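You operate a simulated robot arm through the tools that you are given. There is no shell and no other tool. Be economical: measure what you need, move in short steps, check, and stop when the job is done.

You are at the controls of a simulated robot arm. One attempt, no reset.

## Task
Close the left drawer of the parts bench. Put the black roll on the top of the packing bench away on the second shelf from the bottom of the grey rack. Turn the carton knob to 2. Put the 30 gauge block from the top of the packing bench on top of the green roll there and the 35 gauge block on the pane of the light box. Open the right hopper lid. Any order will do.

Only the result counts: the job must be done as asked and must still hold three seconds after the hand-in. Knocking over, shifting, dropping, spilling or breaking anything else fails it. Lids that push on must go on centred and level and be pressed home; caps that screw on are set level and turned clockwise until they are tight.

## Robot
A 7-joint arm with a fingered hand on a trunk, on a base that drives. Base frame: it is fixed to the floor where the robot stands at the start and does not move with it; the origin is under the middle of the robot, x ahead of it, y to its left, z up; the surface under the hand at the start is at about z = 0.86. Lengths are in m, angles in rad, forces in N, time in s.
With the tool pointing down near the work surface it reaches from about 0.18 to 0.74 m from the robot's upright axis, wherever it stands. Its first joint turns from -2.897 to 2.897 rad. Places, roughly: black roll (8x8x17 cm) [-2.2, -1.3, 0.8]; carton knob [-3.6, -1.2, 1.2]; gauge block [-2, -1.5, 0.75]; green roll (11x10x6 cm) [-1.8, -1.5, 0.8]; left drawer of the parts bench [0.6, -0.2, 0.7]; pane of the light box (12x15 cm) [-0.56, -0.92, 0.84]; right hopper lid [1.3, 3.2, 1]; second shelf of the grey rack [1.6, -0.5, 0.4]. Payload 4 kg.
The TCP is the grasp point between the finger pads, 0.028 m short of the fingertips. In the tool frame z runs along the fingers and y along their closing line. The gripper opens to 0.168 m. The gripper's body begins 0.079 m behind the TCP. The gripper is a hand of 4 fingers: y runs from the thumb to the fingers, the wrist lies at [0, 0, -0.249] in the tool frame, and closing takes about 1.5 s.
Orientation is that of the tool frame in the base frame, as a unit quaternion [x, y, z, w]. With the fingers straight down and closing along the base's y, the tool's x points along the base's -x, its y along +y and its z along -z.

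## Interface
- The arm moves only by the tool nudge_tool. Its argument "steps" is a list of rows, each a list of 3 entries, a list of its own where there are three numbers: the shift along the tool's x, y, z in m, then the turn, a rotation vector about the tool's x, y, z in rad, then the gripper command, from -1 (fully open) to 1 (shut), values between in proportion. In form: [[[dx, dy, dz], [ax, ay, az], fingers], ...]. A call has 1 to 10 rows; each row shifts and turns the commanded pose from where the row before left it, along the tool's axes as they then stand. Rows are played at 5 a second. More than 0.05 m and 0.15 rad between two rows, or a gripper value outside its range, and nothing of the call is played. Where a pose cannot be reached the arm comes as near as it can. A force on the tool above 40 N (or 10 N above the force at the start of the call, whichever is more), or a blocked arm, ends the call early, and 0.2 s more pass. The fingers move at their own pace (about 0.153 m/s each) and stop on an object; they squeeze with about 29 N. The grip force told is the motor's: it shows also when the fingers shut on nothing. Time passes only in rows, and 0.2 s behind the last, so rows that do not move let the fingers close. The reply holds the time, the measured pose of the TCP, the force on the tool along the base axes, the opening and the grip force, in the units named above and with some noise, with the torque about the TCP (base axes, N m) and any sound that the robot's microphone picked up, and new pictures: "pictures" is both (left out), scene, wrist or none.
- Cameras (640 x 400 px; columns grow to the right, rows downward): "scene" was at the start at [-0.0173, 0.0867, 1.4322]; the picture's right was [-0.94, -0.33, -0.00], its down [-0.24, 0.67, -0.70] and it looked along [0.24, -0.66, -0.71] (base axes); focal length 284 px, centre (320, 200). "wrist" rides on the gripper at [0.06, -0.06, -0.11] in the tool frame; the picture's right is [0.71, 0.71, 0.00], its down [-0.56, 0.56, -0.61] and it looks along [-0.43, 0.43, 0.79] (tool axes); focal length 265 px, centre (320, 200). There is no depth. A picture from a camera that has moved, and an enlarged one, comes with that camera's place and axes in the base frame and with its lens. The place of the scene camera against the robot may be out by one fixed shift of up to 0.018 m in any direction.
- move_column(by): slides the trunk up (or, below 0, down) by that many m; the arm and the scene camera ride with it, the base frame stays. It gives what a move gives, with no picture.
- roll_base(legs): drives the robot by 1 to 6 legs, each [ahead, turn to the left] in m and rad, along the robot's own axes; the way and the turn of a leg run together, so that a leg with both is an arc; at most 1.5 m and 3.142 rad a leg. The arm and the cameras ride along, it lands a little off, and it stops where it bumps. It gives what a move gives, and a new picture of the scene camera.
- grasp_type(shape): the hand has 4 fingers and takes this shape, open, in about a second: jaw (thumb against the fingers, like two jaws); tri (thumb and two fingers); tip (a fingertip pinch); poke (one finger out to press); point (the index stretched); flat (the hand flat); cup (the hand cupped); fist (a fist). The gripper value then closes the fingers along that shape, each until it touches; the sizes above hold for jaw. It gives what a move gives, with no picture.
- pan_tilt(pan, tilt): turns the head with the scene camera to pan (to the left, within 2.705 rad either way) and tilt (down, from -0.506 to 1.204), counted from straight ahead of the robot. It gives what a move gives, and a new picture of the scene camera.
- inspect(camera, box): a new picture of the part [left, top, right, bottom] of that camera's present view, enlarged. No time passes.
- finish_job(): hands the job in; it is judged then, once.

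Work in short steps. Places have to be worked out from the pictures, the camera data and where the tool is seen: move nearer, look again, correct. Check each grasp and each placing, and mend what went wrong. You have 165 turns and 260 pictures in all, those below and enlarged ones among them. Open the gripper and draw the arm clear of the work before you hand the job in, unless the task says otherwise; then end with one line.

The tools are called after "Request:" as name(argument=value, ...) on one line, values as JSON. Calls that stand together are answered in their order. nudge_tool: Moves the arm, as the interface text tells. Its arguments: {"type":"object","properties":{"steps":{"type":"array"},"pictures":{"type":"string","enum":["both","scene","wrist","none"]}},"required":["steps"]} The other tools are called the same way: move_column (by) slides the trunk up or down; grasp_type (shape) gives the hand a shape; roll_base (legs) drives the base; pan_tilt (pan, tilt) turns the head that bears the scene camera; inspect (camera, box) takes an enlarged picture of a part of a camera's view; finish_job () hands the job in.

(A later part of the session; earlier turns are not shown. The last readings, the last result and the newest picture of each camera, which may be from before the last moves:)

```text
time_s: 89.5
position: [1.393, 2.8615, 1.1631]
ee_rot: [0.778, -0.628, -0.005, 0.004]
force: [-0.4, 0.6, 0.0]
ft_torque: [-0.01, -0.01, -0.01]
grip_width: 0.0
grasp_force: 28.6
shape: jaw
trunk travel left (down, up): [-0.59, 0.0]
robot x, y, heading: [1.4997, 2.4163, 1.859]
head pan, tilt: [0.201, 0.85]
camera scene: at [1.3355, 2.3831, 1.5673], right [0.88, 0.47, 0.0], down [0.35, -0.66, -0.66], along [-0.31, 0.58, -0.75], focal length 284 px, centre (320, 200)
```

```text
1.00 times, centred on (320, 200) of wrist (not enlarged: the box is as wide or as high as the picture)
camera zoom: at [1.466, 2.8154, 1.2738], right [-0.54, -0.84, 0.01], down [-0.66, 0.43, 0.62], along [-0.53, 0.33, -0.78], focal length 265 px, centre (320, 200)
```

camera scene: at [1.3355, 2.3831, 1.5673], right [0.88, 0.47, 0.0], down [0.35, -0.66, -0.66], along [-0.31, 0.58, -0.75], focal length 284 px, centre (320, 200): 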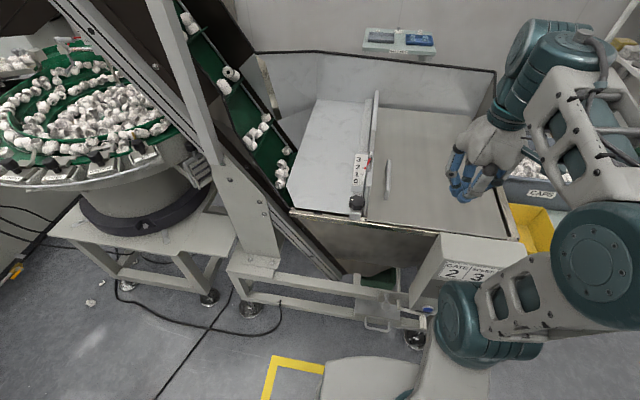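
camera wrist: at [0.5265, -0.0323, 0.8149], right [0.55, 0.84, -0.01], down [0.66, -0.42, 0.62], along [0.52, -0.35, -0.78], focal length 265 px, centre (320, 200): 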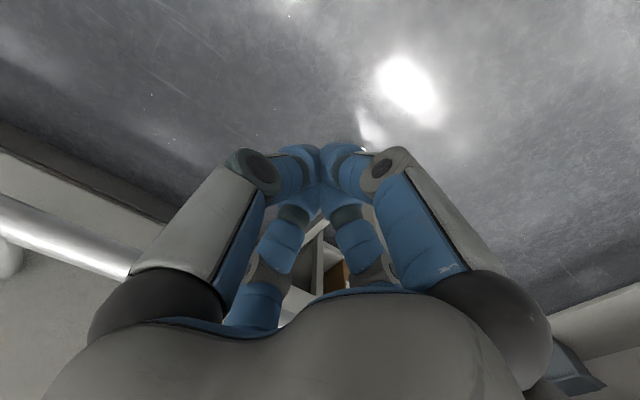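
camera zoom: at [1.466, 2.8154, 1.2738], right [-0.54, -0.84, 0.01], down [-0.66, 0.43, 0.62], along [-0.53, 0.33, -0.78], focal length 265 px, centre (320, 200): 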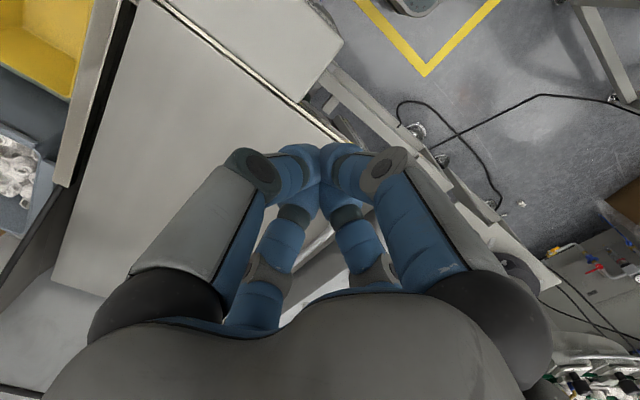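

Triangulating, the handle bar is near (1.229, 3.00, 0.976), running front–back, with the lid hinge about 0.30 m to its right. I'll move above it with the gripper partly open.

Request:
nudge_tool(steps=[[[-0.034, 0.026, 0], [0, 0, -0.08], 0.3], [[-0.034, 0.026, 0], [0, 0, 0], 0.3], [[-0.034, 0.026, 0], [0, 0, 0], 0.3], [[-0.034, 0.026, 0], [0, 0, 0], 0.3], [[-0.024, 0.034, 0], [0, 0, 0], 0.3], [[0, 0.0, 0.04], [0, 0, 0], 0.3]], pictures="both")

Request:
inspect(camera="scene", box=[280, 60, 560, 260])

```text
time_s: 90.9
position: [1.2208, 2.9786, 1.1261]
ee_rot: [0.802, -0.598, -0.004, 0.004]
force: [1.0, 0.3, -0.4]
ft_torque: [-0.04, 0.08, 0.0]
grip_width: 0.0582
grasp_force: 0.1
shape: jaw
trunk travel left (down, up): [-0.59, 0.0]
robot x, y, heading: [1.4954, 2.417, 1.858]
head pan, tilt: [0.201, 0.85]
camera scene: at [1.3372, 2.3845, 1.5676], right [0.88, 0.47, 0.0], down [0.35, -0.66, -0.66], along [-0.31, 0.58, -0.75], focal length 284 px, centre (320, 200)
camera wrist: at [1.2954, 2.9376, 1.2351], right [-0.48, -0.88, 0.01], down [-0.69, 0.38, 0.62], along [-0.55, 0.29, -0.78], focal length 265 px, centre (320, 200)
```

scene: 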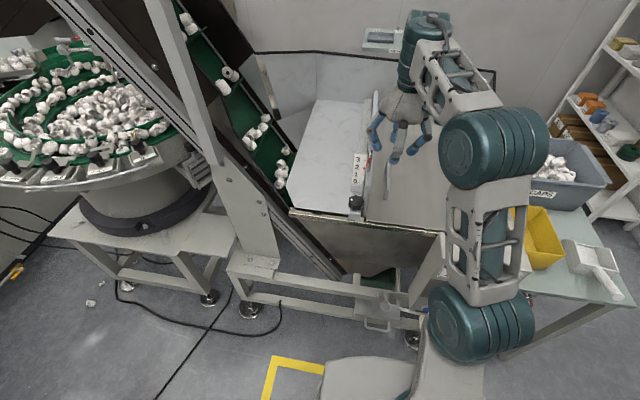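
wrist: 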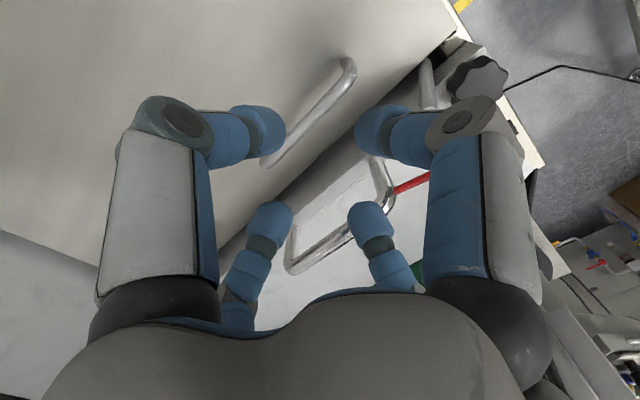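

```text
2.00 times, centred on (420, 160) of scene
camera zoom: at [1.3372, 2.3845, 1.5676], right [0.88, 0.47, 0.0], down [0.35, -0.66, -0.66], along [-0.31, 0.58, -0.75], focal length 568 px, centre (120, 280)
```

zoom: 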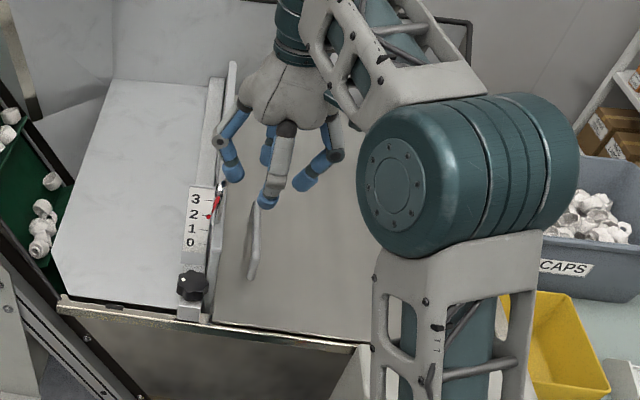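

The wrist view puts the bar midpoint at about (1.213, 3.00), nearly aligned. Narrow the opening to 0.04 and descend.

Request:
nudge_tool(steps=[[[-0.02, 0.0, 0], [0, 0, 0], 0.5], [[0, 0, 0.04], [0, 0, 0], 0.5], [[0, 0, 0.04], [0, 0, 0], 0.5], [[0, 0, 0.03], [0, 0, 0], 0.5]], pictures="both")

Request:
inspect(camera="scene", box=[330, 100, 470, 200])

```text
time_s: 91.7
position: [1.2236, 3.007, 1.0689]
ee_rot: [0.794, -0.608, -0.015, 0.003]
force: [15.9, 1.7, 13.5]
ft_torque: [-0.31, 1.26, 0.2]
grip_width: 0.0407
grasp_force: 0.1
shape: jaw
trunk travel left (down, up): [-0.59, 0.0]
robot x, y, heading: [1.4951, 2.4171, 1.848]
head pan, tilt: [0.201, 0.85]
stopped in row 3: the force on the tool passed its limit at 68 N (the readings are from after the stop); the commanded pose is now the measured one
camera scene: at [1.3368, 2.3835, 1.5677], right [0.89, 0.46, 0.0], down [0.35, -0.67, -0.66], along [-0.31, 0.59, -0.75], focal length 284 px, centre (320, 200)
camera wrist: at [1.2998, 2.9618, 1.1764], right [-0.5, -0.87, 0.0], down [-0.67, 0.39, 0.64], along [-0.55, 0.32, -0.77], focal length 265 px, centre (320, 200)
```

scene: 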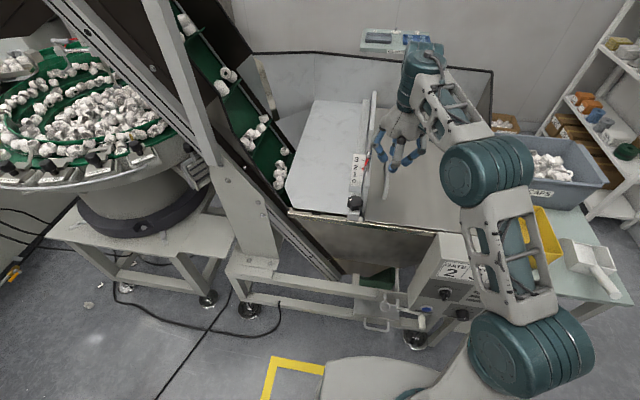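
wrist: 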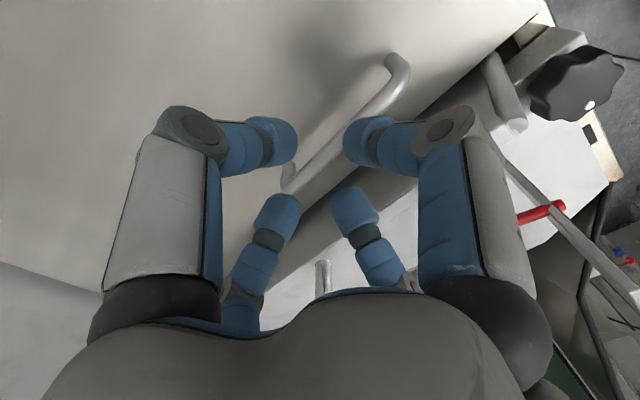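

```text
4.00 times, centred on (400, 150) of scene
camera zoom: at [1.3368, 2.3835, 1.5677], right [0.89, 0.46, 0.0], down [0.35, -0.67, -0.66], along [-0.31, 0.59, -0.75], focal length 1136 px, centre (0, 400)
```

zoom: 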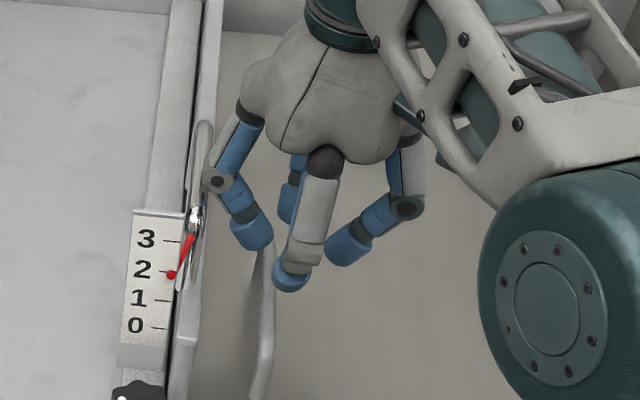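

The left knuckle hit the gate's slider guard. I'll rise, lean the hand to the right (tool pointing down-left) so the left knuckle clears, and check the gate pointer stays at 2.

Request:
nudge_tool(steps=[[[0, 0, -0.04], [0, 0, 0], 0.5], [[0, 0, -0.03], [-0.14, 0, 0], 0.5], [[0, 0, 0], [-0.14, 0, 0], 0.5], [[0, 0, 0], [-0.14, 0, 0], 0.5], [[0, 0, 0], [-0.14, 0, 0], 0.5]], pictures="both")

Request:
inspect(camera="scene", box=[330, 90, 470, 210])

```text
time_s: 92.9
position: [1.2224, 3.003, 1.1351]
ee_rot: [0.777, -0.59, -0.139, 0.169]
force: [0.7, -0.4, -1.0]
ft_torque: [0.0, 0.04, 0.01]
grip_width: 0.0421
grasp_force: 0.0
shape: jaw
out of reach, approached as far as the arm can: row 5
trunk travel left (down, up): [-0.59, 0.0]
robot x, y, heading: [1.4977, 2.4156, 1.853]
head pan, tilt: [0.201, 0.85]
camera scene: at [1.3359, 2.3843, 1.5674], right [0.89, 0.46, 0.0], down [0.35, -0.67, -0.66], along [-0.31, 0.58, -0.75], focal length 284 px, centre (320, 200)
camera wrist: at [1.3353, 2.9707, 1.2083], right [-0.43, -0.86, 0.29], down [-0.38, 0.46, 0.8], along [-0.82, 0.23, -0.52], focal length 265 px, centre (320, 200)
```

scene: 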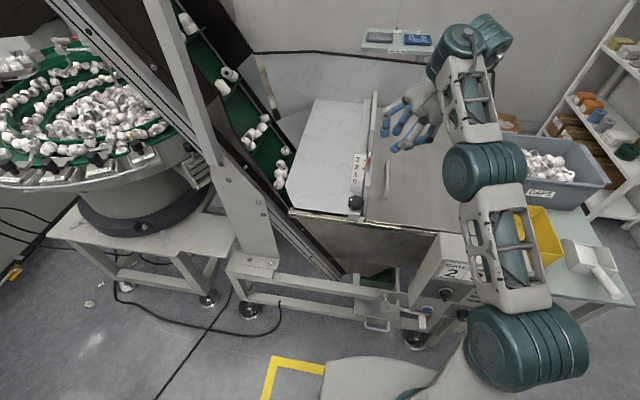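
wrist: 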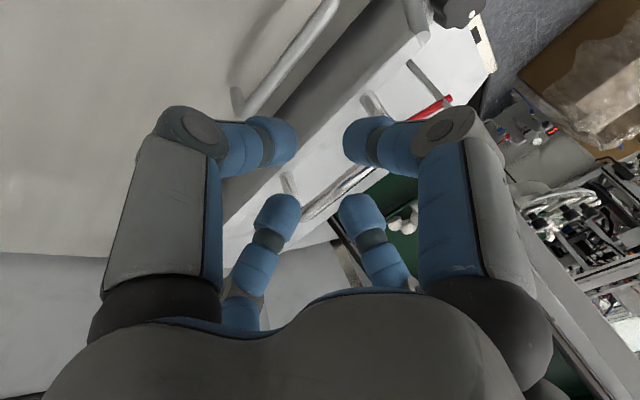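

```text
3.33 times, centred on (400, 150) of scene
camera zoom: at [1.3359, 2.3843, 1.5674], right [0.89, 0.46, 0.0], down [0.35, -0.67, -0.66], along [-0.31, 0.58, -0.75], focal length 947 px, centre (53, 367)
```

zoom: 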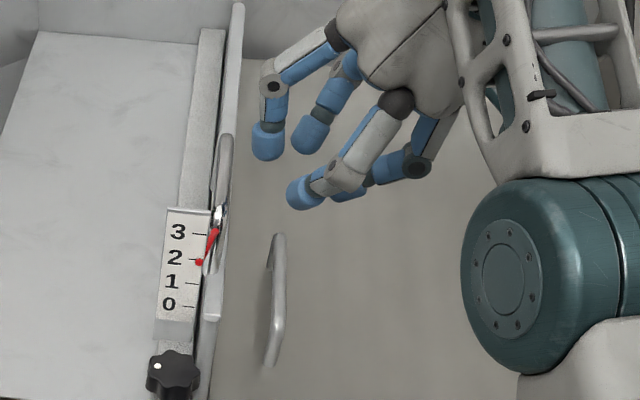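

Gate untouched at 2. Descend vertically in the leaned pose, shifting slightly left, then look.

Request:
nudge_tool(steps=[[[0, -0.01, 0.034], [0, 0, 0], 0.5], [[0, -0.012, 0.034], [0, 0, 0], 0.5], [[0, -0.012, 0.027], [0, 0, 0], 0.5]], pictures="both")

Request:
inspect(camera="scene", box=[330, 90, 470, 210])

```text
time_s: 93.7
position: [1.2148, 3.0037, 1.037]
ee_rot: [0.776, -0.592, -0.141, 0.168]
force: [9.5, 5.6, 8.0]
ft_torque: [-0.41, 1.01, -0.1]
grip_width: 0.0417
grasp_force: 0.1
shape: jaw
trunk travel left (down, up): [-0.59, 0.0]
robot x, y, heading: [1.4982, 2.4167, 1.852]
head pan, tilt: [0.201, 0.85]
camera scene: at [1.337, 2.3843, 1.5678], right [0.89, 0.46, 0.0], down [0.35, -0.67, -0.66], along [-0.31, 0.59, -0.75], focal length 284 px, centre (320, 200)
camera wrist: at [1.3276, 2.9704, 1.109], right [-0.43, -0.85, 0.29], down [-0.37, 0.46, 0.81], along [-0.82, 0.24, -0.52], focal length 265 px, centre (320, 200)
```

scene: 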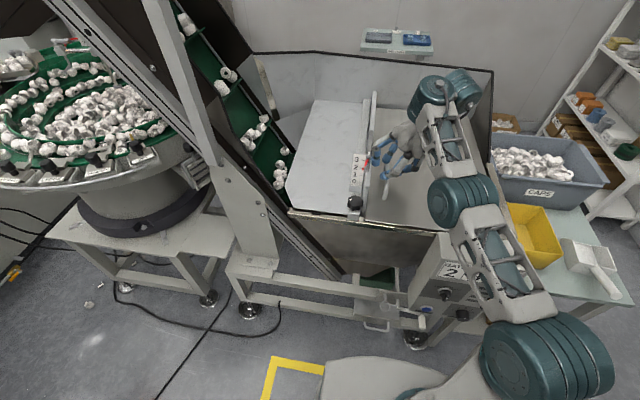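
wrist: 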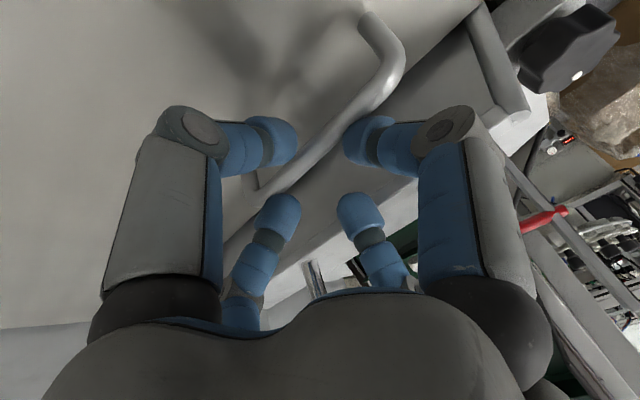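

```text
3.33 times, centred on (400, 150) of scene
camera zoom: at [1.337, 2.3843, 1.5678], right [0.89, 0.46, 0.0], down [0.35, -0.67, -0.66], along [-0.31, 0.59, -0.75], focal length 947 px, centre (53, 367)
```

zoom: 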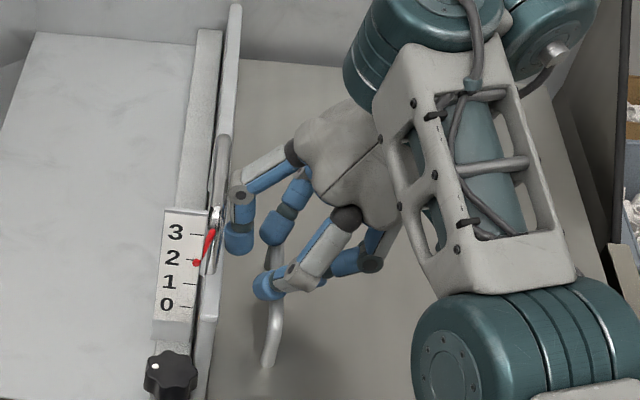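

Cross-checking the views, the bar is higher than I thought, at about (1.222, 3.00, 1.015), so the fingers already straddle it. Shift slightly right, go a little deeper, then close.

Request:
nudge_tool(steps=[[[0, -0.014, -0.006], [0, 0, 0], 0.5], [[0, 0, 0.012], [0, 0, 0], 0.5], [[0, 0, 0.012], [0, 0, 0], 0.5]], pictures="wrist")

Request:
inspect(camera="scene", box=[330, 90, 470, 210])

```text
time_s: 94.3
position: [1.2143, 3.0022, 1.0345]
ee_rot: [0.781, -0.582, -0.147, 0.173]
force: [-3.7, 0.0, 15.5]
ft_torque: [-0.1, 0.34, 0.08]
grip_width: 0.0425
grasp_force: 0.1
shape: jaw
trunk travel left (down, up): [-0.59, 0.0]
robot x, y, heading: [1.4972, 2.4158, 1.857]
head pan, tilt: [0.201, 0.85]
stopped in row 3: the force on the tool passed its limit at 47 N (the readings are from after the stop); the commanded pose is now the measured one
camera wrist: at [1.3303, 2.9703, 1.1043], right [-0.41, -0.86, 0.29], down [-0.37, 0.45, 0.81], along [-0.83, 0.23, -0.5], focal length 265 px, centre (320, 200)
```

wrist: 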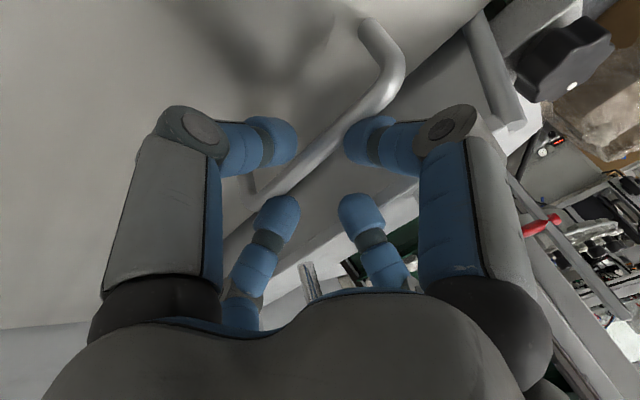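

```text
3.33 times, centred on (400, 150) of scene
camera zoom: at [1.336, 2.3824, 1.5673], right [0.88, 0.47, 0.0], down [0.35, -0.66, -0.66], along [-0.31, 0.58, -0.75], focal length 947 px, centre (53, 367)
```

zoom: 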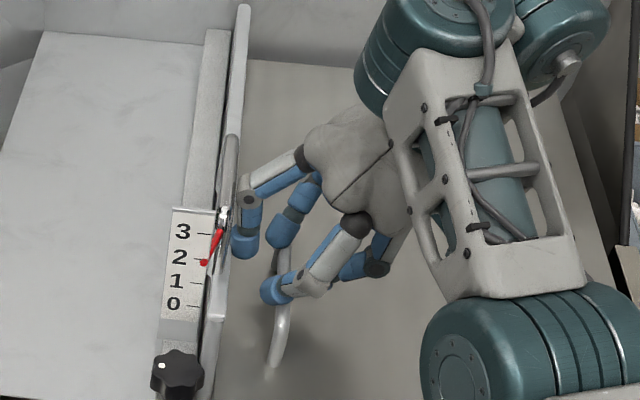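

Force now comes from below: some fingers rest on the bar itself. The outer fingers straddle it though, so I'll close and see whether the bar is gripped.

Request:
nudge_tool(steps=[[[0, 0, -0.002], [0, 0, 0], 1], [[0, 0, 0], [0, 0, 0], 1], [[0, 0, 0], [0, 0, 0], 1], [[0, 0, 0], [0, 0, 0], 1]], pictures="wrist")

Request:
inspect(camera="scene", box=[330, 90, 470, 210])

```text
time_s: 95.3
position: [1.2229, 3.0061, 1.0329]
ee_rot: [0.778, -0.586, -0.146, 0.171]
force: [26.3, 6.1, 11.3]
ft_torque: [0.14, -0.66, 0.07]
grip_width: 0.0195
grasp_force: 28.9
shape: jaw
trunk travel left (down, up): [-0.59, 0.0]
robot x, y, heading: [1.4929, 2.4176, 1.856]
head pan, tilt: [0.201, 0.85]
camera wrist: at [1.3377, 2.9732, 1.1042], right [-0.42, -0.86, 0.29], down [-0.37, 0.45, 0.81], along [-0.83, 0.23, -0.51], focal length 265 px, centre (320, 200)
```

wrist: 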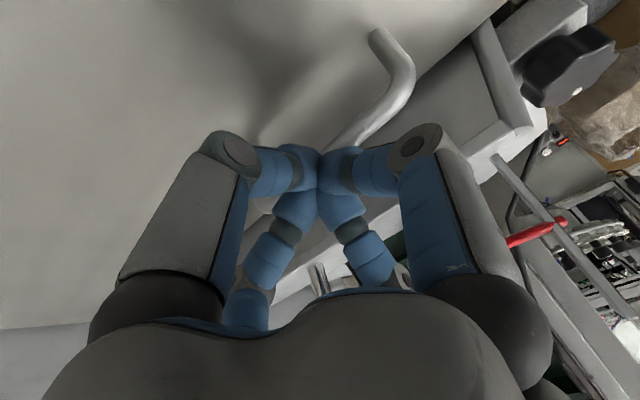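

```text
3.33 times, centred on (400, 150) of scene
camera zoom: at [1.3399, 2.3839, 1.5678], right [0.89, 0.47, 0.0], down [0.35, -0.67, -0.66], along [-0.31, 0.58, -0.75], focal length 947 px, centre (53, 367)
```

zoom: 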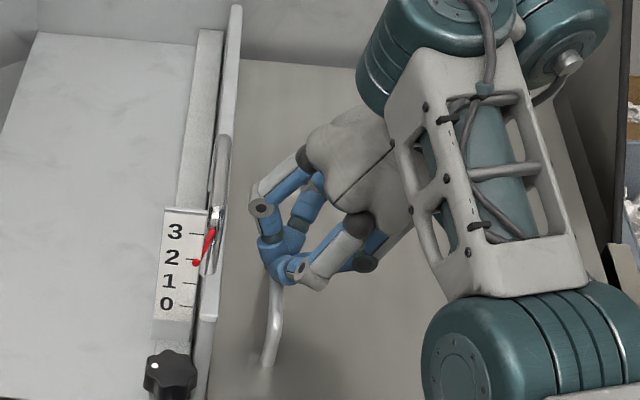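

The bar is gripped (width 0.0195, 29 N). Relieve the side strain and begin lifting along the lid's arc in small steps.

Request:
nudge_tool(steps=[[[0, -0.006, -0.003], [0, 0, 0], 1], [[0, 0.0054, -0.0262], [0, 0, 0], 1], [[0, 0.0028, -0.0263], [0, 0, 0], 1], [[0, 0.0004, -0.0269], [0, 0, 0], 1]], pictures="scene")

```text
time_s: 96.3
position: [1.2487, 3.0086, 1.1076]
ee_rot: [0.781, -0.583, -0.144, 0.173]
force: [-0.1, 0.5, -0.4]
ft_torque: [0.0, 0.01, 0.01]
grip_width: 0.0189
grasp_force: 29.0
shape: jaw
trunk travel left (down, up): [-0.59, 0.0]
robot x, y, heading: [1.4974, 2.4184, 1.857]
head pan, tilt: [0.201, 0.85]
camera scene: at [1.3357, 2.3832, 1.5672], right [0.88, 0.47, 0.0], down [0.35, -0.66, -0.66], along [-0.31, 0.58, -0.75], focal length 284 px, centre (320, 200)
```

scene: 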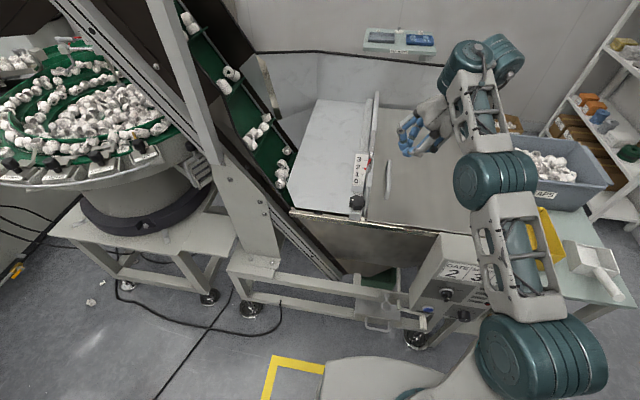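

The force fell to zero: the bar slipped out of the grip. Check.

Request:
inspect(camera="scene", box=[330, 90, 470, 210])

Request:
inspect(camera="wrist", box=[120, 0, 520, 260])

```text
3.33 times, centred on (400, 150) of scene
camera zoom: at [1.3357, 2.3832, 1.5672], right [0.88, 0.47, 0.0], down [0.35, -0.66, -0.66], along [-0.31, 0.58, -0.75], focal length 947 px, centre (53, 367)
```

zoom: 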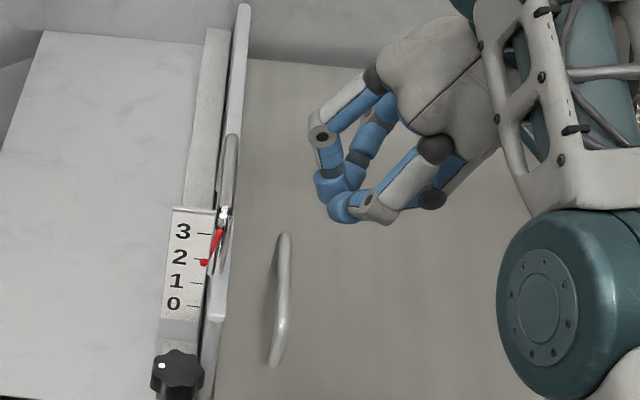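

```text
1.54 times, centred on (320, 130) of wrist
camera zoom: at [1.3638, 2.9781, 1.1782], right [-0.41, -0.86, 0.29], down [-0.37, 0.45, 0.81], along [-0.83, 0.22, -0.51], focal length 408 px, centre (320, 308)
```

zoom: 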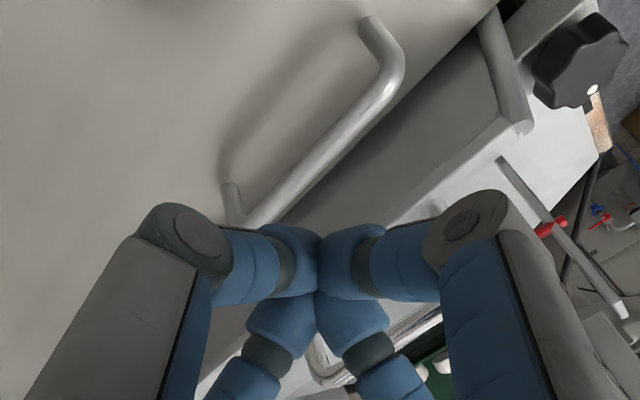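

The four fingers close radially as a cross (±x, ±y), so two of them landed on the bar. I'll turn the hand 45° so the bar passes between finger pairs, then come in again along the leaned axis.

Request:
nudge_tool(steps=[[[0, 0, 0], [0, 0, 0], 0.1], [[0, 0, 0], [0, 0, 0], 0.1], [[0.0114, -0.0216, 0.01], [0, 0, 0], 0.1], [[0, 0, 0], [0, 0, -0.131], 0.1], [[0, 0, 0], [0, 0, -0.131], 0.1], [[0, 0, 0], [0, 0, -0.131], 0.1], [[0, 0, 0], [0, 0, -0.131], 0.1], [[0, 0, 0], [0, 0, -0.131], 0.1], [[0, 0, 0], [0, 0, -0.131], 0.1]], pictures="both")

Request:
inspect(camera="scene", box=[330, 90, 470, 210])

```text
time_s: 98.3
position: [1.2577, 2.992, 1.0891]
ee_rot: [0.946, -0.242, -0.192, 0.094]
force: [0.2, -0.4, 0.3]
ft_torque: [0.02, 0.01, 0.01]
grip_width: 0.0753
grasp_force: 0.0
shape: jaw
out of reach, approached as far as the arm can: row 8, 9
trunk travel left (down, up): [-0.59, 0.0]
robot x, y, heading: [1.4986, 2.4132, 1.856]
head pan, tilt: [0.201, 0.85]
camera scene: at [1.3355, 2.3833, 1.5673], right [0.88, 0.47, 0.0], down [0.35, -0.66, -0.66], along [-0.31, 0.58, -0.75], focal length 284 px, centre (320, 200)
camera wrist: at [1.3766, 3.0242, 1.1545], right [0.27, -0.96, -0.03], down [-0.44, -0.15, 0.89], along [-0.86, -0.23, -0.46], focal length 265 px, centre (320, 200)
```

scene: 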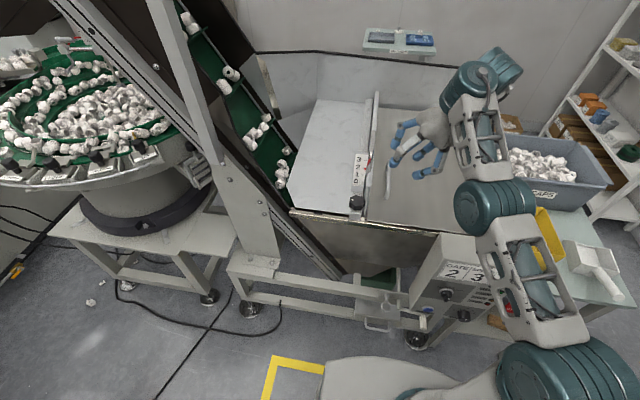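
wrist: 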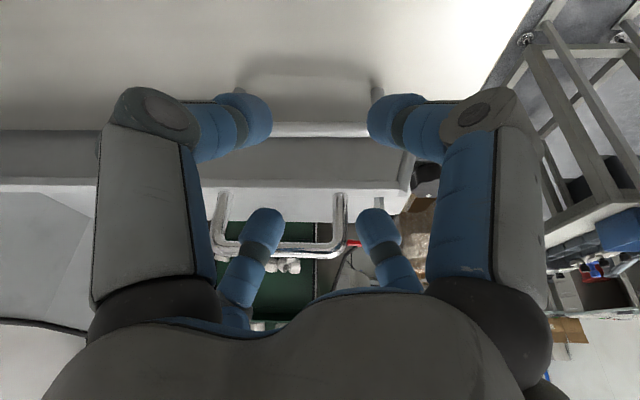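

```text
3.33 times, centred on (400, 150) of scene
camera zoom: at [1.3355, 2.3833, 1.5673], right [0.88, 0.47, 0.0], down [0.35, -0.66, -0.66], along [-0.31, 0.58, -0.75], focal length 947 px, centre (53, 367)
```

zoom: 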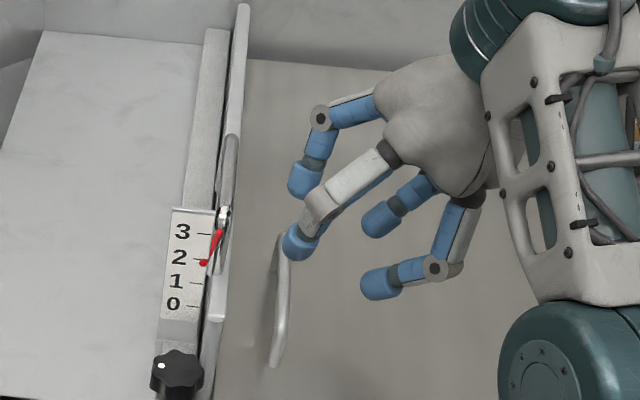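

The bar now runs straight between the finger pairs. Move in along the tool axis ~8 cm, then look.

Request:
nudge_tool(steps=[[[0.001, -0.003, 0.03], [0, 0, 0], 0.1], [[0, -0.002, 0.03], [0, 0, 0], 0.1], [[0, 0, 0.012], [0, 0, 0], 0.1], [[0, 0, 0.01], [0, 0, 0], 0.1]], pictures="wrist")

Request:
inspect(camera="scene", box=[330, 90, 470, 210])

```text
time_s: 99.3
position: [1.2172, 2.9762, 1.0847]
ee_rot: [0.945, -0.241, -0.196, 0.103]
force: [-0.5, 0.1, -0.5]
ft_torque: [0.0, -0.01, -0.01]
grip_width: 0.075
grasp_force: 0.1
shape: jaw
out of reach, approached as far as the arm can: row 1, 2, 3, 4
trunk travel left (down, up): [-0.59, 0.0]
robot x, y, heading: [1.4984, 2.4159, 1.856]
head pan, tilt: [0.201, 0.85]
camera wrist: at [1.3358, 3.0088, 1.1474], right [0.28, -0.96, -0.02], down [-0.42, -0.14, 0.89], along [-0.86, -0.24, -0.45], focal length 265 px, centre (320, 200)
```

wrist: 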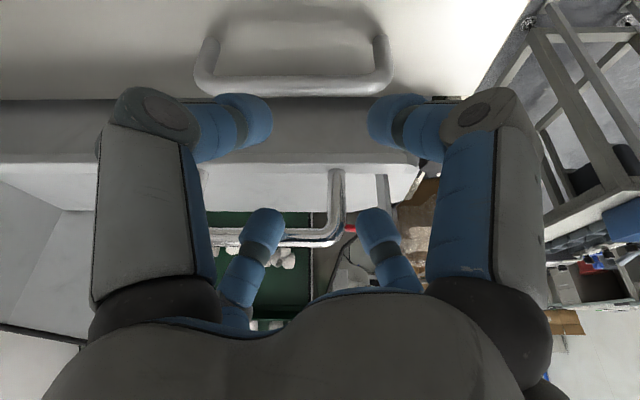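

```text
3.33 times, centred on (400, 150) of scene
camera zoom: at [1.3355, 2.3832, 1.5673], right [0.88, 0.47, 0.0], down [0.35, -0.66, -0.66], along [-0.31, 0.58, -0.75], focal length 947 px, centre (53, 367)
```

zoom: 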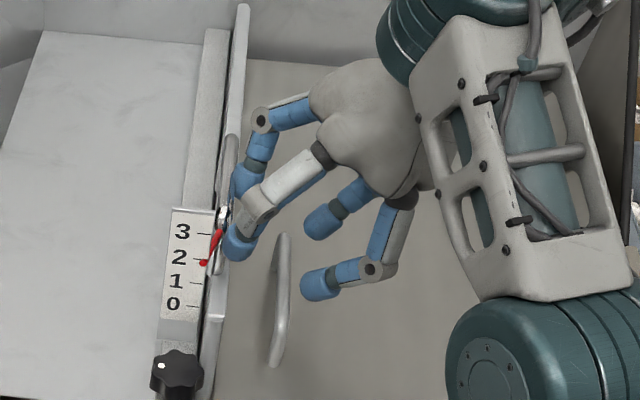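

The downward part was out of reach at this lean with the trunk up. Restore the pose, shift level over the bar, and use the trunk to descend.

Request:
nudge_tool(steps=[[[-0.001, 0.005, -0.041], [0, 0, 0], 0.1], [[0, 0, -0.041], [0, 0, 0], 0.1], [[-0.0228, 0.0153, 0.0126], [0, 0, 0], 0.1]], pictures="none")

Request:
move_column(by=-0.045)

Request:
nudge_tool(steps=[[[0, 0, 0], [0, 0, 0], 0.1]], pictures="wrist")

Request:
inspect(camera="scene", box=[330, 90, 470, 210])

```text
time_s: 100.1
position: [1.2136, 2.9699, 1.1594]
ee_rot: [0.945, -0.239, -0.199, 0.103]
force: [0.5, 1.4, 0.1]
ft_torque: [0.03, -0.04, 0.02]
grip_width: 0.0755
grasp_force: 0.1
shape: jaw
out of reach, approached as far as the arm can: row 2
trunk travel left (down, up): [-0.59, 0.0]
robot x, y, heading: [1.4944, 2.4188, 1.858]
head pan, tilt: [0.201, 0.85]
```

```text
time_s: 101.0
position: [1.2163, 2.9708, 1.1146]
ee_rot: [0.945, -0.24, -0.199, 0.103]
force: [0.3, 0.1, -0.6]
ft_torque: [0.0, 0.03, 0.01]
grip_width: 0.0755
grasp_force: 0.1
shape: jaw
trunk travel left (down, up): [-0.545, 0.045]
robot x, y, heading: [1.4955, 2.417, 1.857]
head pan, tilt: [0.201, 0.85]
```

```text
time_s: 101.4
position: [1.2166, 2.9706, 1.1156]
ee_rot: [0.945, -0.239, -0.199, 0.103]
force: [-0.1, 0.1, -0.7]
ft_torque: [0.02, 0.01, -0.02]
grip_width: 0.0754
grasp_force: 0.1
shape: jaw
trunk travel left (down, up): [-0.545, 0.045]
robot x, y, heading: [1.4965, 2.4178, 1.856]
head pan, tilt: [0.201, 0.85]
camera wrist: at [1.3349, 3.0038, 1.1766], right [0.28, -0.96, -0.03], down [-0.42, -0.15, 0.9], along [-0.86, -0.24, -0.44], focal length 265 px, centre (320, 200)
```

wrist: 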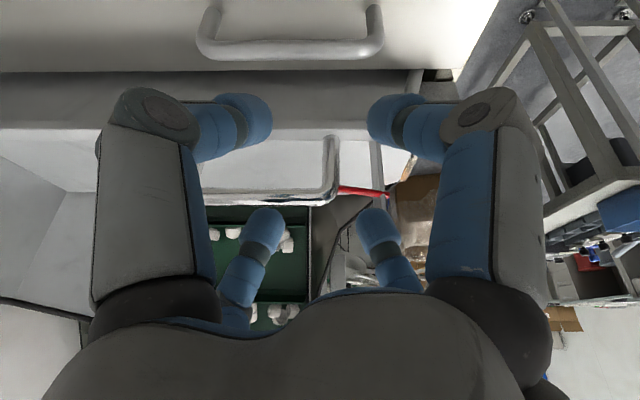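

```text
3.33 times, centred on (400, 150) of scene
camera zoom: at [1.3355, 2.3833, 1.5223], right [0.88, 0.47, 0.0], down [0.35, -0.66, -0.66], along [-0.31, 0.58, -0.75], focal length 947 px, centre (53, 367)
```

zoom: 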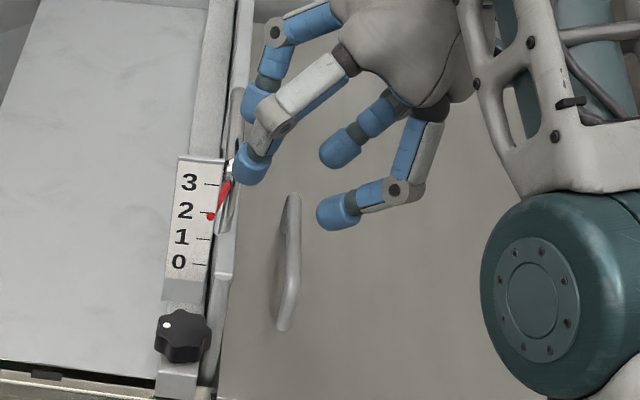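

Reduce the lean to about 0.23 rad, narrow the opening to 0.06 m and centre over the bar at (1.229, 2.993), before lowering with the trunk.

Request:
nudge_tool(steps=[[[-0.001, -0.0245, -0.0074], [0, 0, 0], 0.28], [[0, 0, 0], [0.07, 0.07, 0], 0.28], [[0, 0, 0], [0.07, 0.07, 0], 0.28], [[0, 0, 0], [0, 0, 0], 0.28]], pictures="wrist")

Request:
inspect(camera="scene", box=[330, 90, 470, 210])

```text
time_s: 102.4
position: [1.2239, 2.9859, 1.1119]
ee_rot: [0.961, -0.245, -0.116, 0.053]
force: [0.1, 0.2, 0.4]
ft_torque: [0.01, 0.01, -0.01]
grip_width: 0.0607
grasp_force: 0.0
shape: jaw
out of reach, approached as far as the arm can: row 1
trunk travel left (down, up): [-0.545, 0.045]
robot x, y, heading: [1.4975, 2.4188, 1.86]
head pan, tilt: [0.201, 0.85]
camera wrist: at [1.3306, 3.015, 1.1971], right [0.28, -0.96, -0.03], down [-0.58, -0.19, 0.79], along [-0.77, -0.21, -0.61], focal length 265 px, centre (320, 200)
```

wrist: 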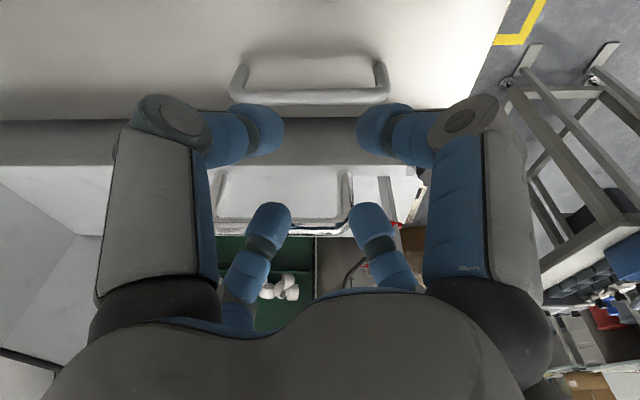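

```text
3.33 times, centred on (400, 150) of scene
camera zoom: at [1.3355, 2.3833, 1.5223], right [0.88, 0.47, 0.0], down [0.35, -0.66, -0.66], along [-0.31, 0.58, -0.75], focal length 947 px, centre (53, 367)
```

zoom: 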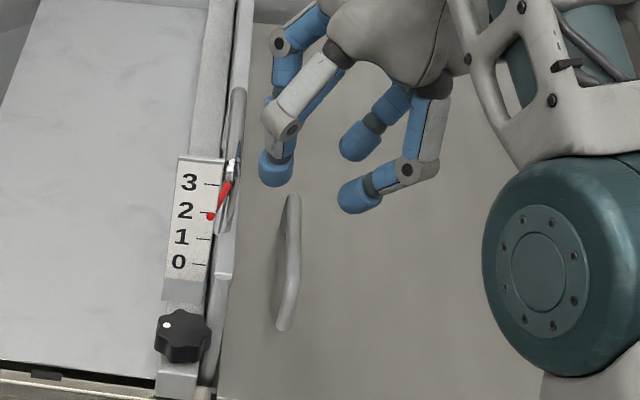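

Aligned. Lower with the trunk ~9 cm.

Request:
move_column(by=-0.06)

Request:
move_column(by=-0.04)

Request:
inspect(camera="scene", box=[330, 60, 470, 180])

Request:
inspect(camera="wrist", box=[120, 0, 520, 260])

```text
time_s: 103.4
position: [1.2257, 2.9861, 1.0522]
ee_rot: [0.961, -0.244, -0.116, 0.054]
force: [0.3, 0.2, 1.0]
ft_torque: [0.03, 0.01, 0.02]
grip_width: 0.0608
grasp_force: 0.0
shape: jaw
trunk travel left (down, up): [-0.485, 0.105]
robot x, y, heading: [1.4949, 2.4187, 1.858]
head pan, tilt: [0.201, 0.85]
```

```text
time_s: 104.2
position: [1.2244, 2.986, 1.0132]
ee_rot: [0.961, -0.244, -0.116, 0.054]
force: [-0.5, -0.6, 0.2]
ft_torque: [0.02, 0.03, 0.01]
grip_width: 0.0609
grasp_force: 0.1
shape: jaw
trunk travel left (down, up): [-0.445, 0.145]
robot x, y, heading: [1.4955, 2.4153, 1.859]
head pan, tilt: [0.201, 0.85]
```

```text
3.33 times, centred on (400, 120) of scene
camera zoom: at [1.3356, 2.3831, 1.4223], right [0.88, 0.47, 0.0], down [0.35, -0.66, -0.66], along [-0.31, 0.58, -0.75], focal length 947 px, centre (53, 467)
```

zoom: 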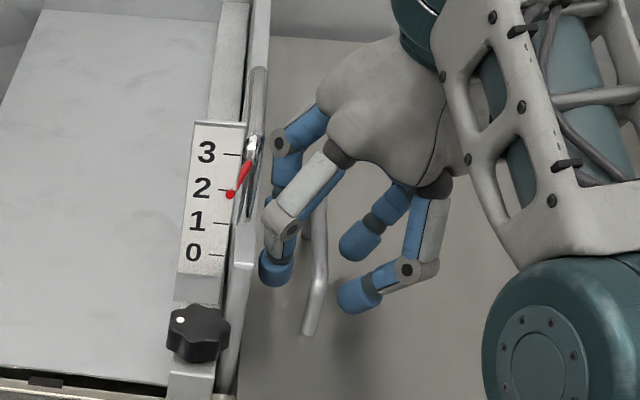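

```text
1.54 times, centred on (320, 130) of wrist
camera zoom: at [1.3306, 3.0148, 1.0971], right [0.28, -0.96, -0.03], down [-0.58, -0.19, 0.79], along [-0.77, -0.21, -0.61], focal length 408 px, centre (320, 308)
```

zoom: 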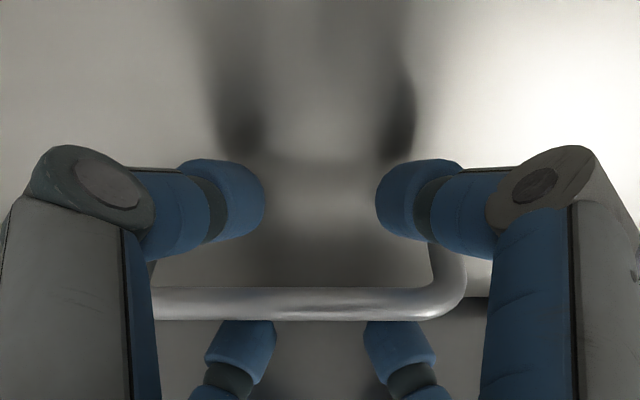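

The bar lies between the finger pairs without contact. Close.

Request:
nudge_tool(steps=[[[0, 0, 0], [0, 0, 0], 1], [[0, 0, 0], [0, 0, 0], 1], [[0, 0, 0], [0, 0, 0], 1], [[0, 0, 0], [0, 0, 0], 1], [[0, 0, 0], [0, 0, 0], 1]], pictures="wrist")

```text
time_s: 105.4
position: [1.2238, 2.9852, 1.0124]
ee_rot: [0.962, -0.244, -0.115, 0.053]
force: [-13.4, -3.7, -3.6]
ft_torque: [-0.01, 0.04, -0.05]
grip_width: 0.0
grasp_force: 29.0
shape: jaw
trunk travel left (down, up): [-0.445, 0.145]
robot x, y, heading: [1.4968, 2.4174, 1.865]
head pan, tilt: [0.201, 0.85]
camera wrist: at [1.3279, 3.0143, 1.0969], right [0.28, -0.96, -0.03], down [-0.58, -0.19, 0.79], along [-0.76, -0.21, -0.61], focal length 265 px, centre (320, 200)
```

wrist: 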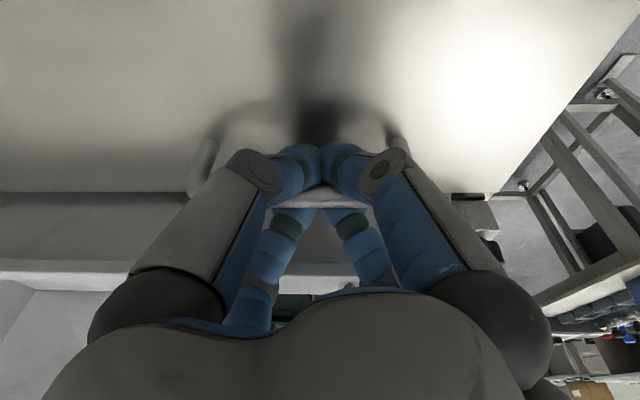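

The fingers cage the bar. Lift along the arc, 15° first.

Request:
nudge_tool(steps=[[[-0.0008, -0.0003, -0.0268], [0, 0, 0], 1], [[0.001, -0.002, -0.0264], [0, 0, 0], 1], [[0.0027, -0.0037, -0.0265], [0, 0, 0], 1]], pictures="scene")

Request:
inspect(camera="scene", box=[290, 40, 510, 200])

```text
time_s: 106.2
position: [1.2386, 2.99, 1.0797]
ee_rot: [0.962, -0.241, -0.115, 0.052]
force: [-31.6, 1.5, 5.1]
ft_torque: [-0.07, 0.22, -0.15]
grip_width: 0.0
grasp_force: 29.3
shape: jaw
out of reach, approached as far as the arm can: row 3
trunk travel left (down, up): [-0.445, 0.145]
robot x, y, heading: [1.492, 2.4156, 1.86]
head pan, tilt: [0.201, 0.85]
camera scene: at [1.3311, 2.383, 1.4218], right [0.88, 0.47, 0.0], down [0.36, -0.66, -0.66], along [-0.31, 0.58, -0.75], focal length 284 px, centre (320, 200)
```

scene: 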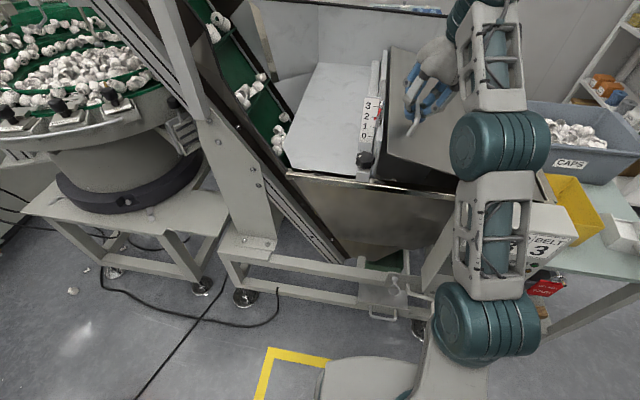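

```text
2.50 times, centred on (400, 120) of scene
camera zoom: at [1.3311, 2.383, 1.4218], right [0.88, 0.47, 0.0], down [0.36, -0.66, -0.66], along [-0.31, 0.58, -0.75], focal length 710 px, centre (120, 400)
```

zoom: 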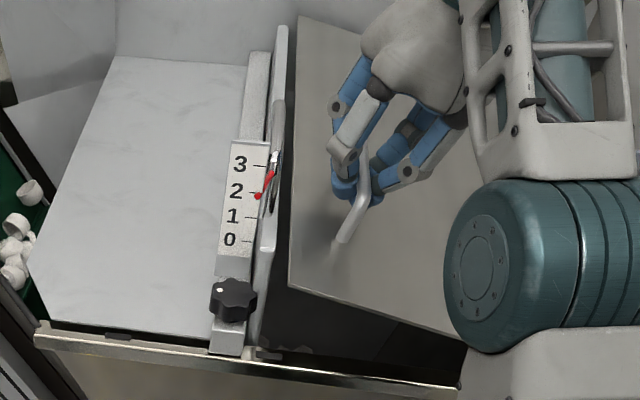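

The lid is lifting. The side force (-32 N in x) says I'm pulling too far right for the arc; relax left a bit and raise by trunk.

Request:
nudge_tool(steps=[[[-0.0055, 0.0055, 0.002], [0, 0, 0], 1], [[0, 0, 0], [0, 0, 0], 1]], pictures="none")

Request:
move_column(by=0.03)

```text
time_s: 106.8
position: [1.2391, 2.9898, 1.0793]
ee_rot: [0.961, -0.247, -0.115, 0.053]
force: [-9.2, 0.2, -1.2]
ft_torque: [-0.06, 0.09, -0.05]
grip_width: 0.0002
grasp_force: 29.1
shape: jaw
trunk travel left (down, up): [-0.445, 0.145]
robot x, y, heading: [1.4931, 2.4219, 1.851]
head pan, tilt: [0.201, 0.85]
```

```text
time_s: 107.5
position: [1.2486, 2.9938, 1.1082]
ee_rot: [0.959, -0.254, -0.114, 0.055]
force: [16.9, -1.7, -13.9]
ft_torque: [-0.07, -0.02, -0.03]
grip_width: 0.0
grasp_force: 29.1
shape: jaw
trunk travel left (down, up): [-0.475, 0.115]
robot x, y, heading: [1.4952, 2.4177, 1.845]
head pan, tilt: [0.201, 0.85]
stopped: the force on the tool passed its limit at 43 N (the readings are from after the stop); the commanded pose is now the measured one
```

From the measured arc I get radius ≈0.33 m with the lid at ≈17°. Continue along the fitted arc.

Request:
nudge_tool(steps=[[[0.003, -0.0038, -0.0226], [0, 0, 0], 1], [[0.004, -0.005, -0.0222], [0, 0, 0], 1]], pictures="none")

```text
time_s: 108.0
position: [1.256, 2.9937, 1.1177]
ee_rot: [0.959, -0.255, -0.114, 0.047]
force: [-4.0, 22.7, -7.5]
ft_torque: [0.06, 0.04, 0.1]
grip_width: 0.0
grasp_force: 28.8
shape: jaw
out of reach, approached as far as the arm can: row 1, 2
trunk travel left (down, up): [-0.475, 0.115]
robot x, y, heading: [1.4923, 2.4179, 1.845]
head pan, tilt: [0.201, 0.85]
stopped in row 2: the force on the tool passed its limit at 43 N (the readings are from after the stop); the commanded pose is now the measured one
```

Out of reach again with the arm; use the trunk for the rise and the arm only for the sideways part with a bit less lean.

Request:
nudge_tool(steps=[[[0.004, -0.004, -0.001], [0.05, 0.05, 0], 1], [[0.003, -0.003, -0.001], [0.05, 0.05, 0], 1]], pictures="none")

Request:
move_column(by=0.025)

Request:
nudge_tool(steps=[[[0.005, -0.005, -0.001], [0, 0, 0], 1]], pictures="scene")

```text
time_s: 108.6
position: [1.2608, 2.9896, 1.1197]
ee_rot: [0.966, -0.254, -0.053, 0.013]
force: [-15.5, 5.0, 1.6]
ft_torque: [0.01, 0.04, -0.03]
grip_width: 0.0
grasp_force: 28.9
shape: jaw
trunk travel left (down, up): [-0.475, 0.115]
robot x, y, heading: [1.4958, 2.418, 1.849]
head pan, tilt: [0.201, 0.85]
```

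```text
time_s: 109.3
position: [1.2714, 2.9939, 1.1426]
ee_rot: [0.964, -0.26, -0.053, 0.016]
force: [30.8, 4.8, -26.9]
ft_torque: [0.03, 0.03, 0.1]
grip_width: 0.0
grasp_force: 29.1
shape: jaw
trunk travel left (down, up): [-0.5, 0.09]
robot x, y, heading: [1.4957, 2.4202, 1.839]
head pan, tilt: [0.201, 0.85]
```

```text
time_s: 109.7
position: [1.2752, 2.9948, 1.1431]
ee_rot: [0.965, -0.256, -0.054, 0.014]
force: [24.2, 0.6, -22.8]
ft_torque: [-0.03, 0.0, -0.01]
grip_width: 0.0
grasp_force: 29.0
shape: jaw
trunk travel left (down, up): [-0.5, 0.09]
robot x, y, heading: [1.4939, 2.4193, 1.847]
head pan, tilt: [0.201, 0.85]
camera scene: at [1.3382, 2.3881, 1.4779], right [0.89, 0.46, 0.0], down [0.34, -0.67, -0.66], along [-0.3, 0.59, -0.75], focal length 284 px, centre (320, 200)
```

scene: 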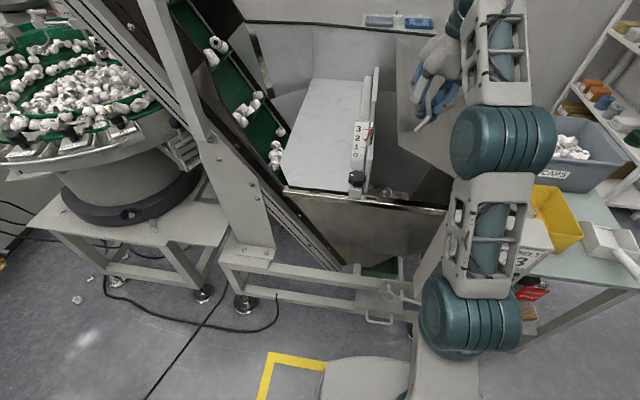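

Works: the lid is at about 30°. Continue the arc with the now more upright tool.

Request:
nudge_tool(steps=[[[0.004, -0.0043, -0.0006], [0, 0, 0], 1], [[0.0069, -0.0083, -0.0204], [0, 0, 0], 1], [[0.0079, -0.0093, -0.0195], [0, 0, 0], 1], [[0.0088, -0.0102, -0.0186], [0, 0, 0], 1]], pictures="none")

```text
time_s: 110.7
position: [1.2902, 2.9886, 1.1578]
ee_rot: [0.965, -0.255, -0.054, 0.012]
force: [-8.6, 3.3, 0.9]
ft_torque: [0.0, 0.02, -0.01]
grip_width: 0.0
grasp_force: 28.5
shape: jaw
out of reach, approached as far as the arm can: row 2, 3, 4
trunk travel left (down, up): [-0.5, 0.09]
robot x, y, heading: [1.4956, 2.4149, 1.85]
head pan, tilt: [0.201, 0.85]
```

Height is the arm's limit here (the shoulder is low). Tilting the fingers forward (away from the robot) lowers and retracts the wrist, and it's compatible with the bar direction. I'll do that now.

Request:
nudge_tool(steps=[[[0, 0, 0], [0.082, -0.087, -0.012], 1], [[0, 0, 0], [0.082, -0.087, -0.012], 1], [[0, 0, 0], [0.082, -0.087, -0.012], 1]], pictures="none")

Request:
move_column(by=0.02)

```text
time_s: 111.5
position: [1.2951, 2.9905, 1.158]
ee_rot: [0.948, -0.245, -0.146, -0.141]
force: [-2.2, 1.4, -2.4]
ft_torque: [-0.04, -0.02, -0.03]
grip_width: 0.0
grasp_force: 29.2
shape: jaw
trunk travel left (down, up): [-0.5, 0.09]
robot x, y, heading: [1.4945, 2.418, 1.845]
head pan, tilt: [0.201, 0.85]
```

```text
time_s: 112.1
position: [1.302, 2.9929, 1.1731]
ee_rot: [0.947, -0.256, -0.141, -0.137]
force: [9.3, 1.6, -16.7]
ft_torque: [-0.22, -0.03, -0.16]
grip_width: 0.0
grasp_force: 28.9
shape: jaw
trunk travel left (down, up): [-0.52, 0.07]
robot x, y, heading: [1.5002, 2.4183, 1.837]
head pan, tilt: [0.201, 0.85]
stopped: the force on the tool passed its limit at 43 N (the readings are from after the stop); the commanded pose is now the measured one
```

Request:
nudge_tool(steps=[[[0.0027, -0.003, -0.0004], [0, 0, 0], 1], [[0.0047, -0.0147, -0.0169], [0, 0, 0], 1], [[0.0059, -0.0154, -0.016], [0, 0, 0], 1], [[0.007, -0.016, -0.015], [0, 0, 0], 1], [[0.0081, -0.0165, -0.0139], [0, 0, 0], 1]], pictures="scene")

```text
time_s: 113.3
position: [1.3738, 3.0163, 1.2329]
ee_rot: [0.948, -0.254, -0.14, -0.134]
force: [17.5, 2.9, -35.3]
ft_torque: [-0.62, 0.09, -0.32]
grip_width: 0.0
grasp_force: 29.5
shape: jaw
trunk travel left (down, up): [-0.52, 0.07]
robot x, y, heading: [1.4978, 2.4175, 1.846]
head pan, tilt: [0.201, 0.85]
camera scene: at [1.3371, 2.3903, 1.4977], right [0.89, 0.45, 0.0], down [0.34, -0.67, -0.66], along [-0.3, 0.59, -0.75], focal length 284 px, centre (320, 200)
```

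scene: 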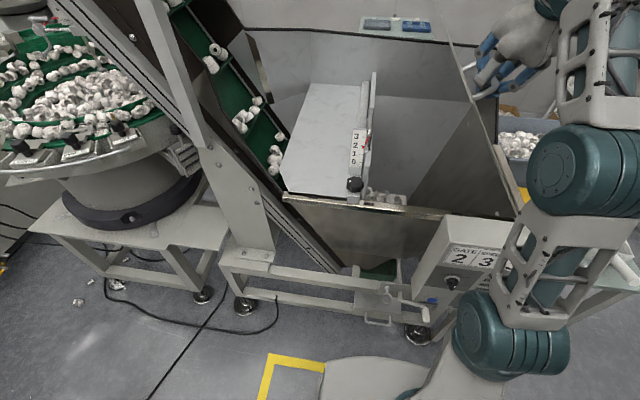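

The lid is at ~50°. Continue, a little more sideways and less up.

Request:
nudge_tool(steps=[[[0.004, -0.0022, 0.0033], [0, 0, 0], 1], [[0.0096, -0.0171, -0.0112], [0, 0, 0], 1], [[0.0106, -0.0173, -0.0099], [0, 0, 0], 1], [[0.0115, -0.0176, -0.0087], [0, 0, 0], 1]], pictures="none")

```text
time_s: 114.3
position: [1.4301, 3.0348, 1.2587]
ee_rot: [0.946, -0.254, -0.142, -0.14]
force: [-15.9, 16.2, 8.7]
ft_torque: [-2.76, 0.81, -2.12]
grip_width: 0.0001
grasp_force: 28.8
shape: jaw
trunk travel left (down, up): [-0.52, 0.07]
robot x, y, heading: [1.4959, 2.4188, 1.845]
head pan, tilt: [0.201, 0.85]
```

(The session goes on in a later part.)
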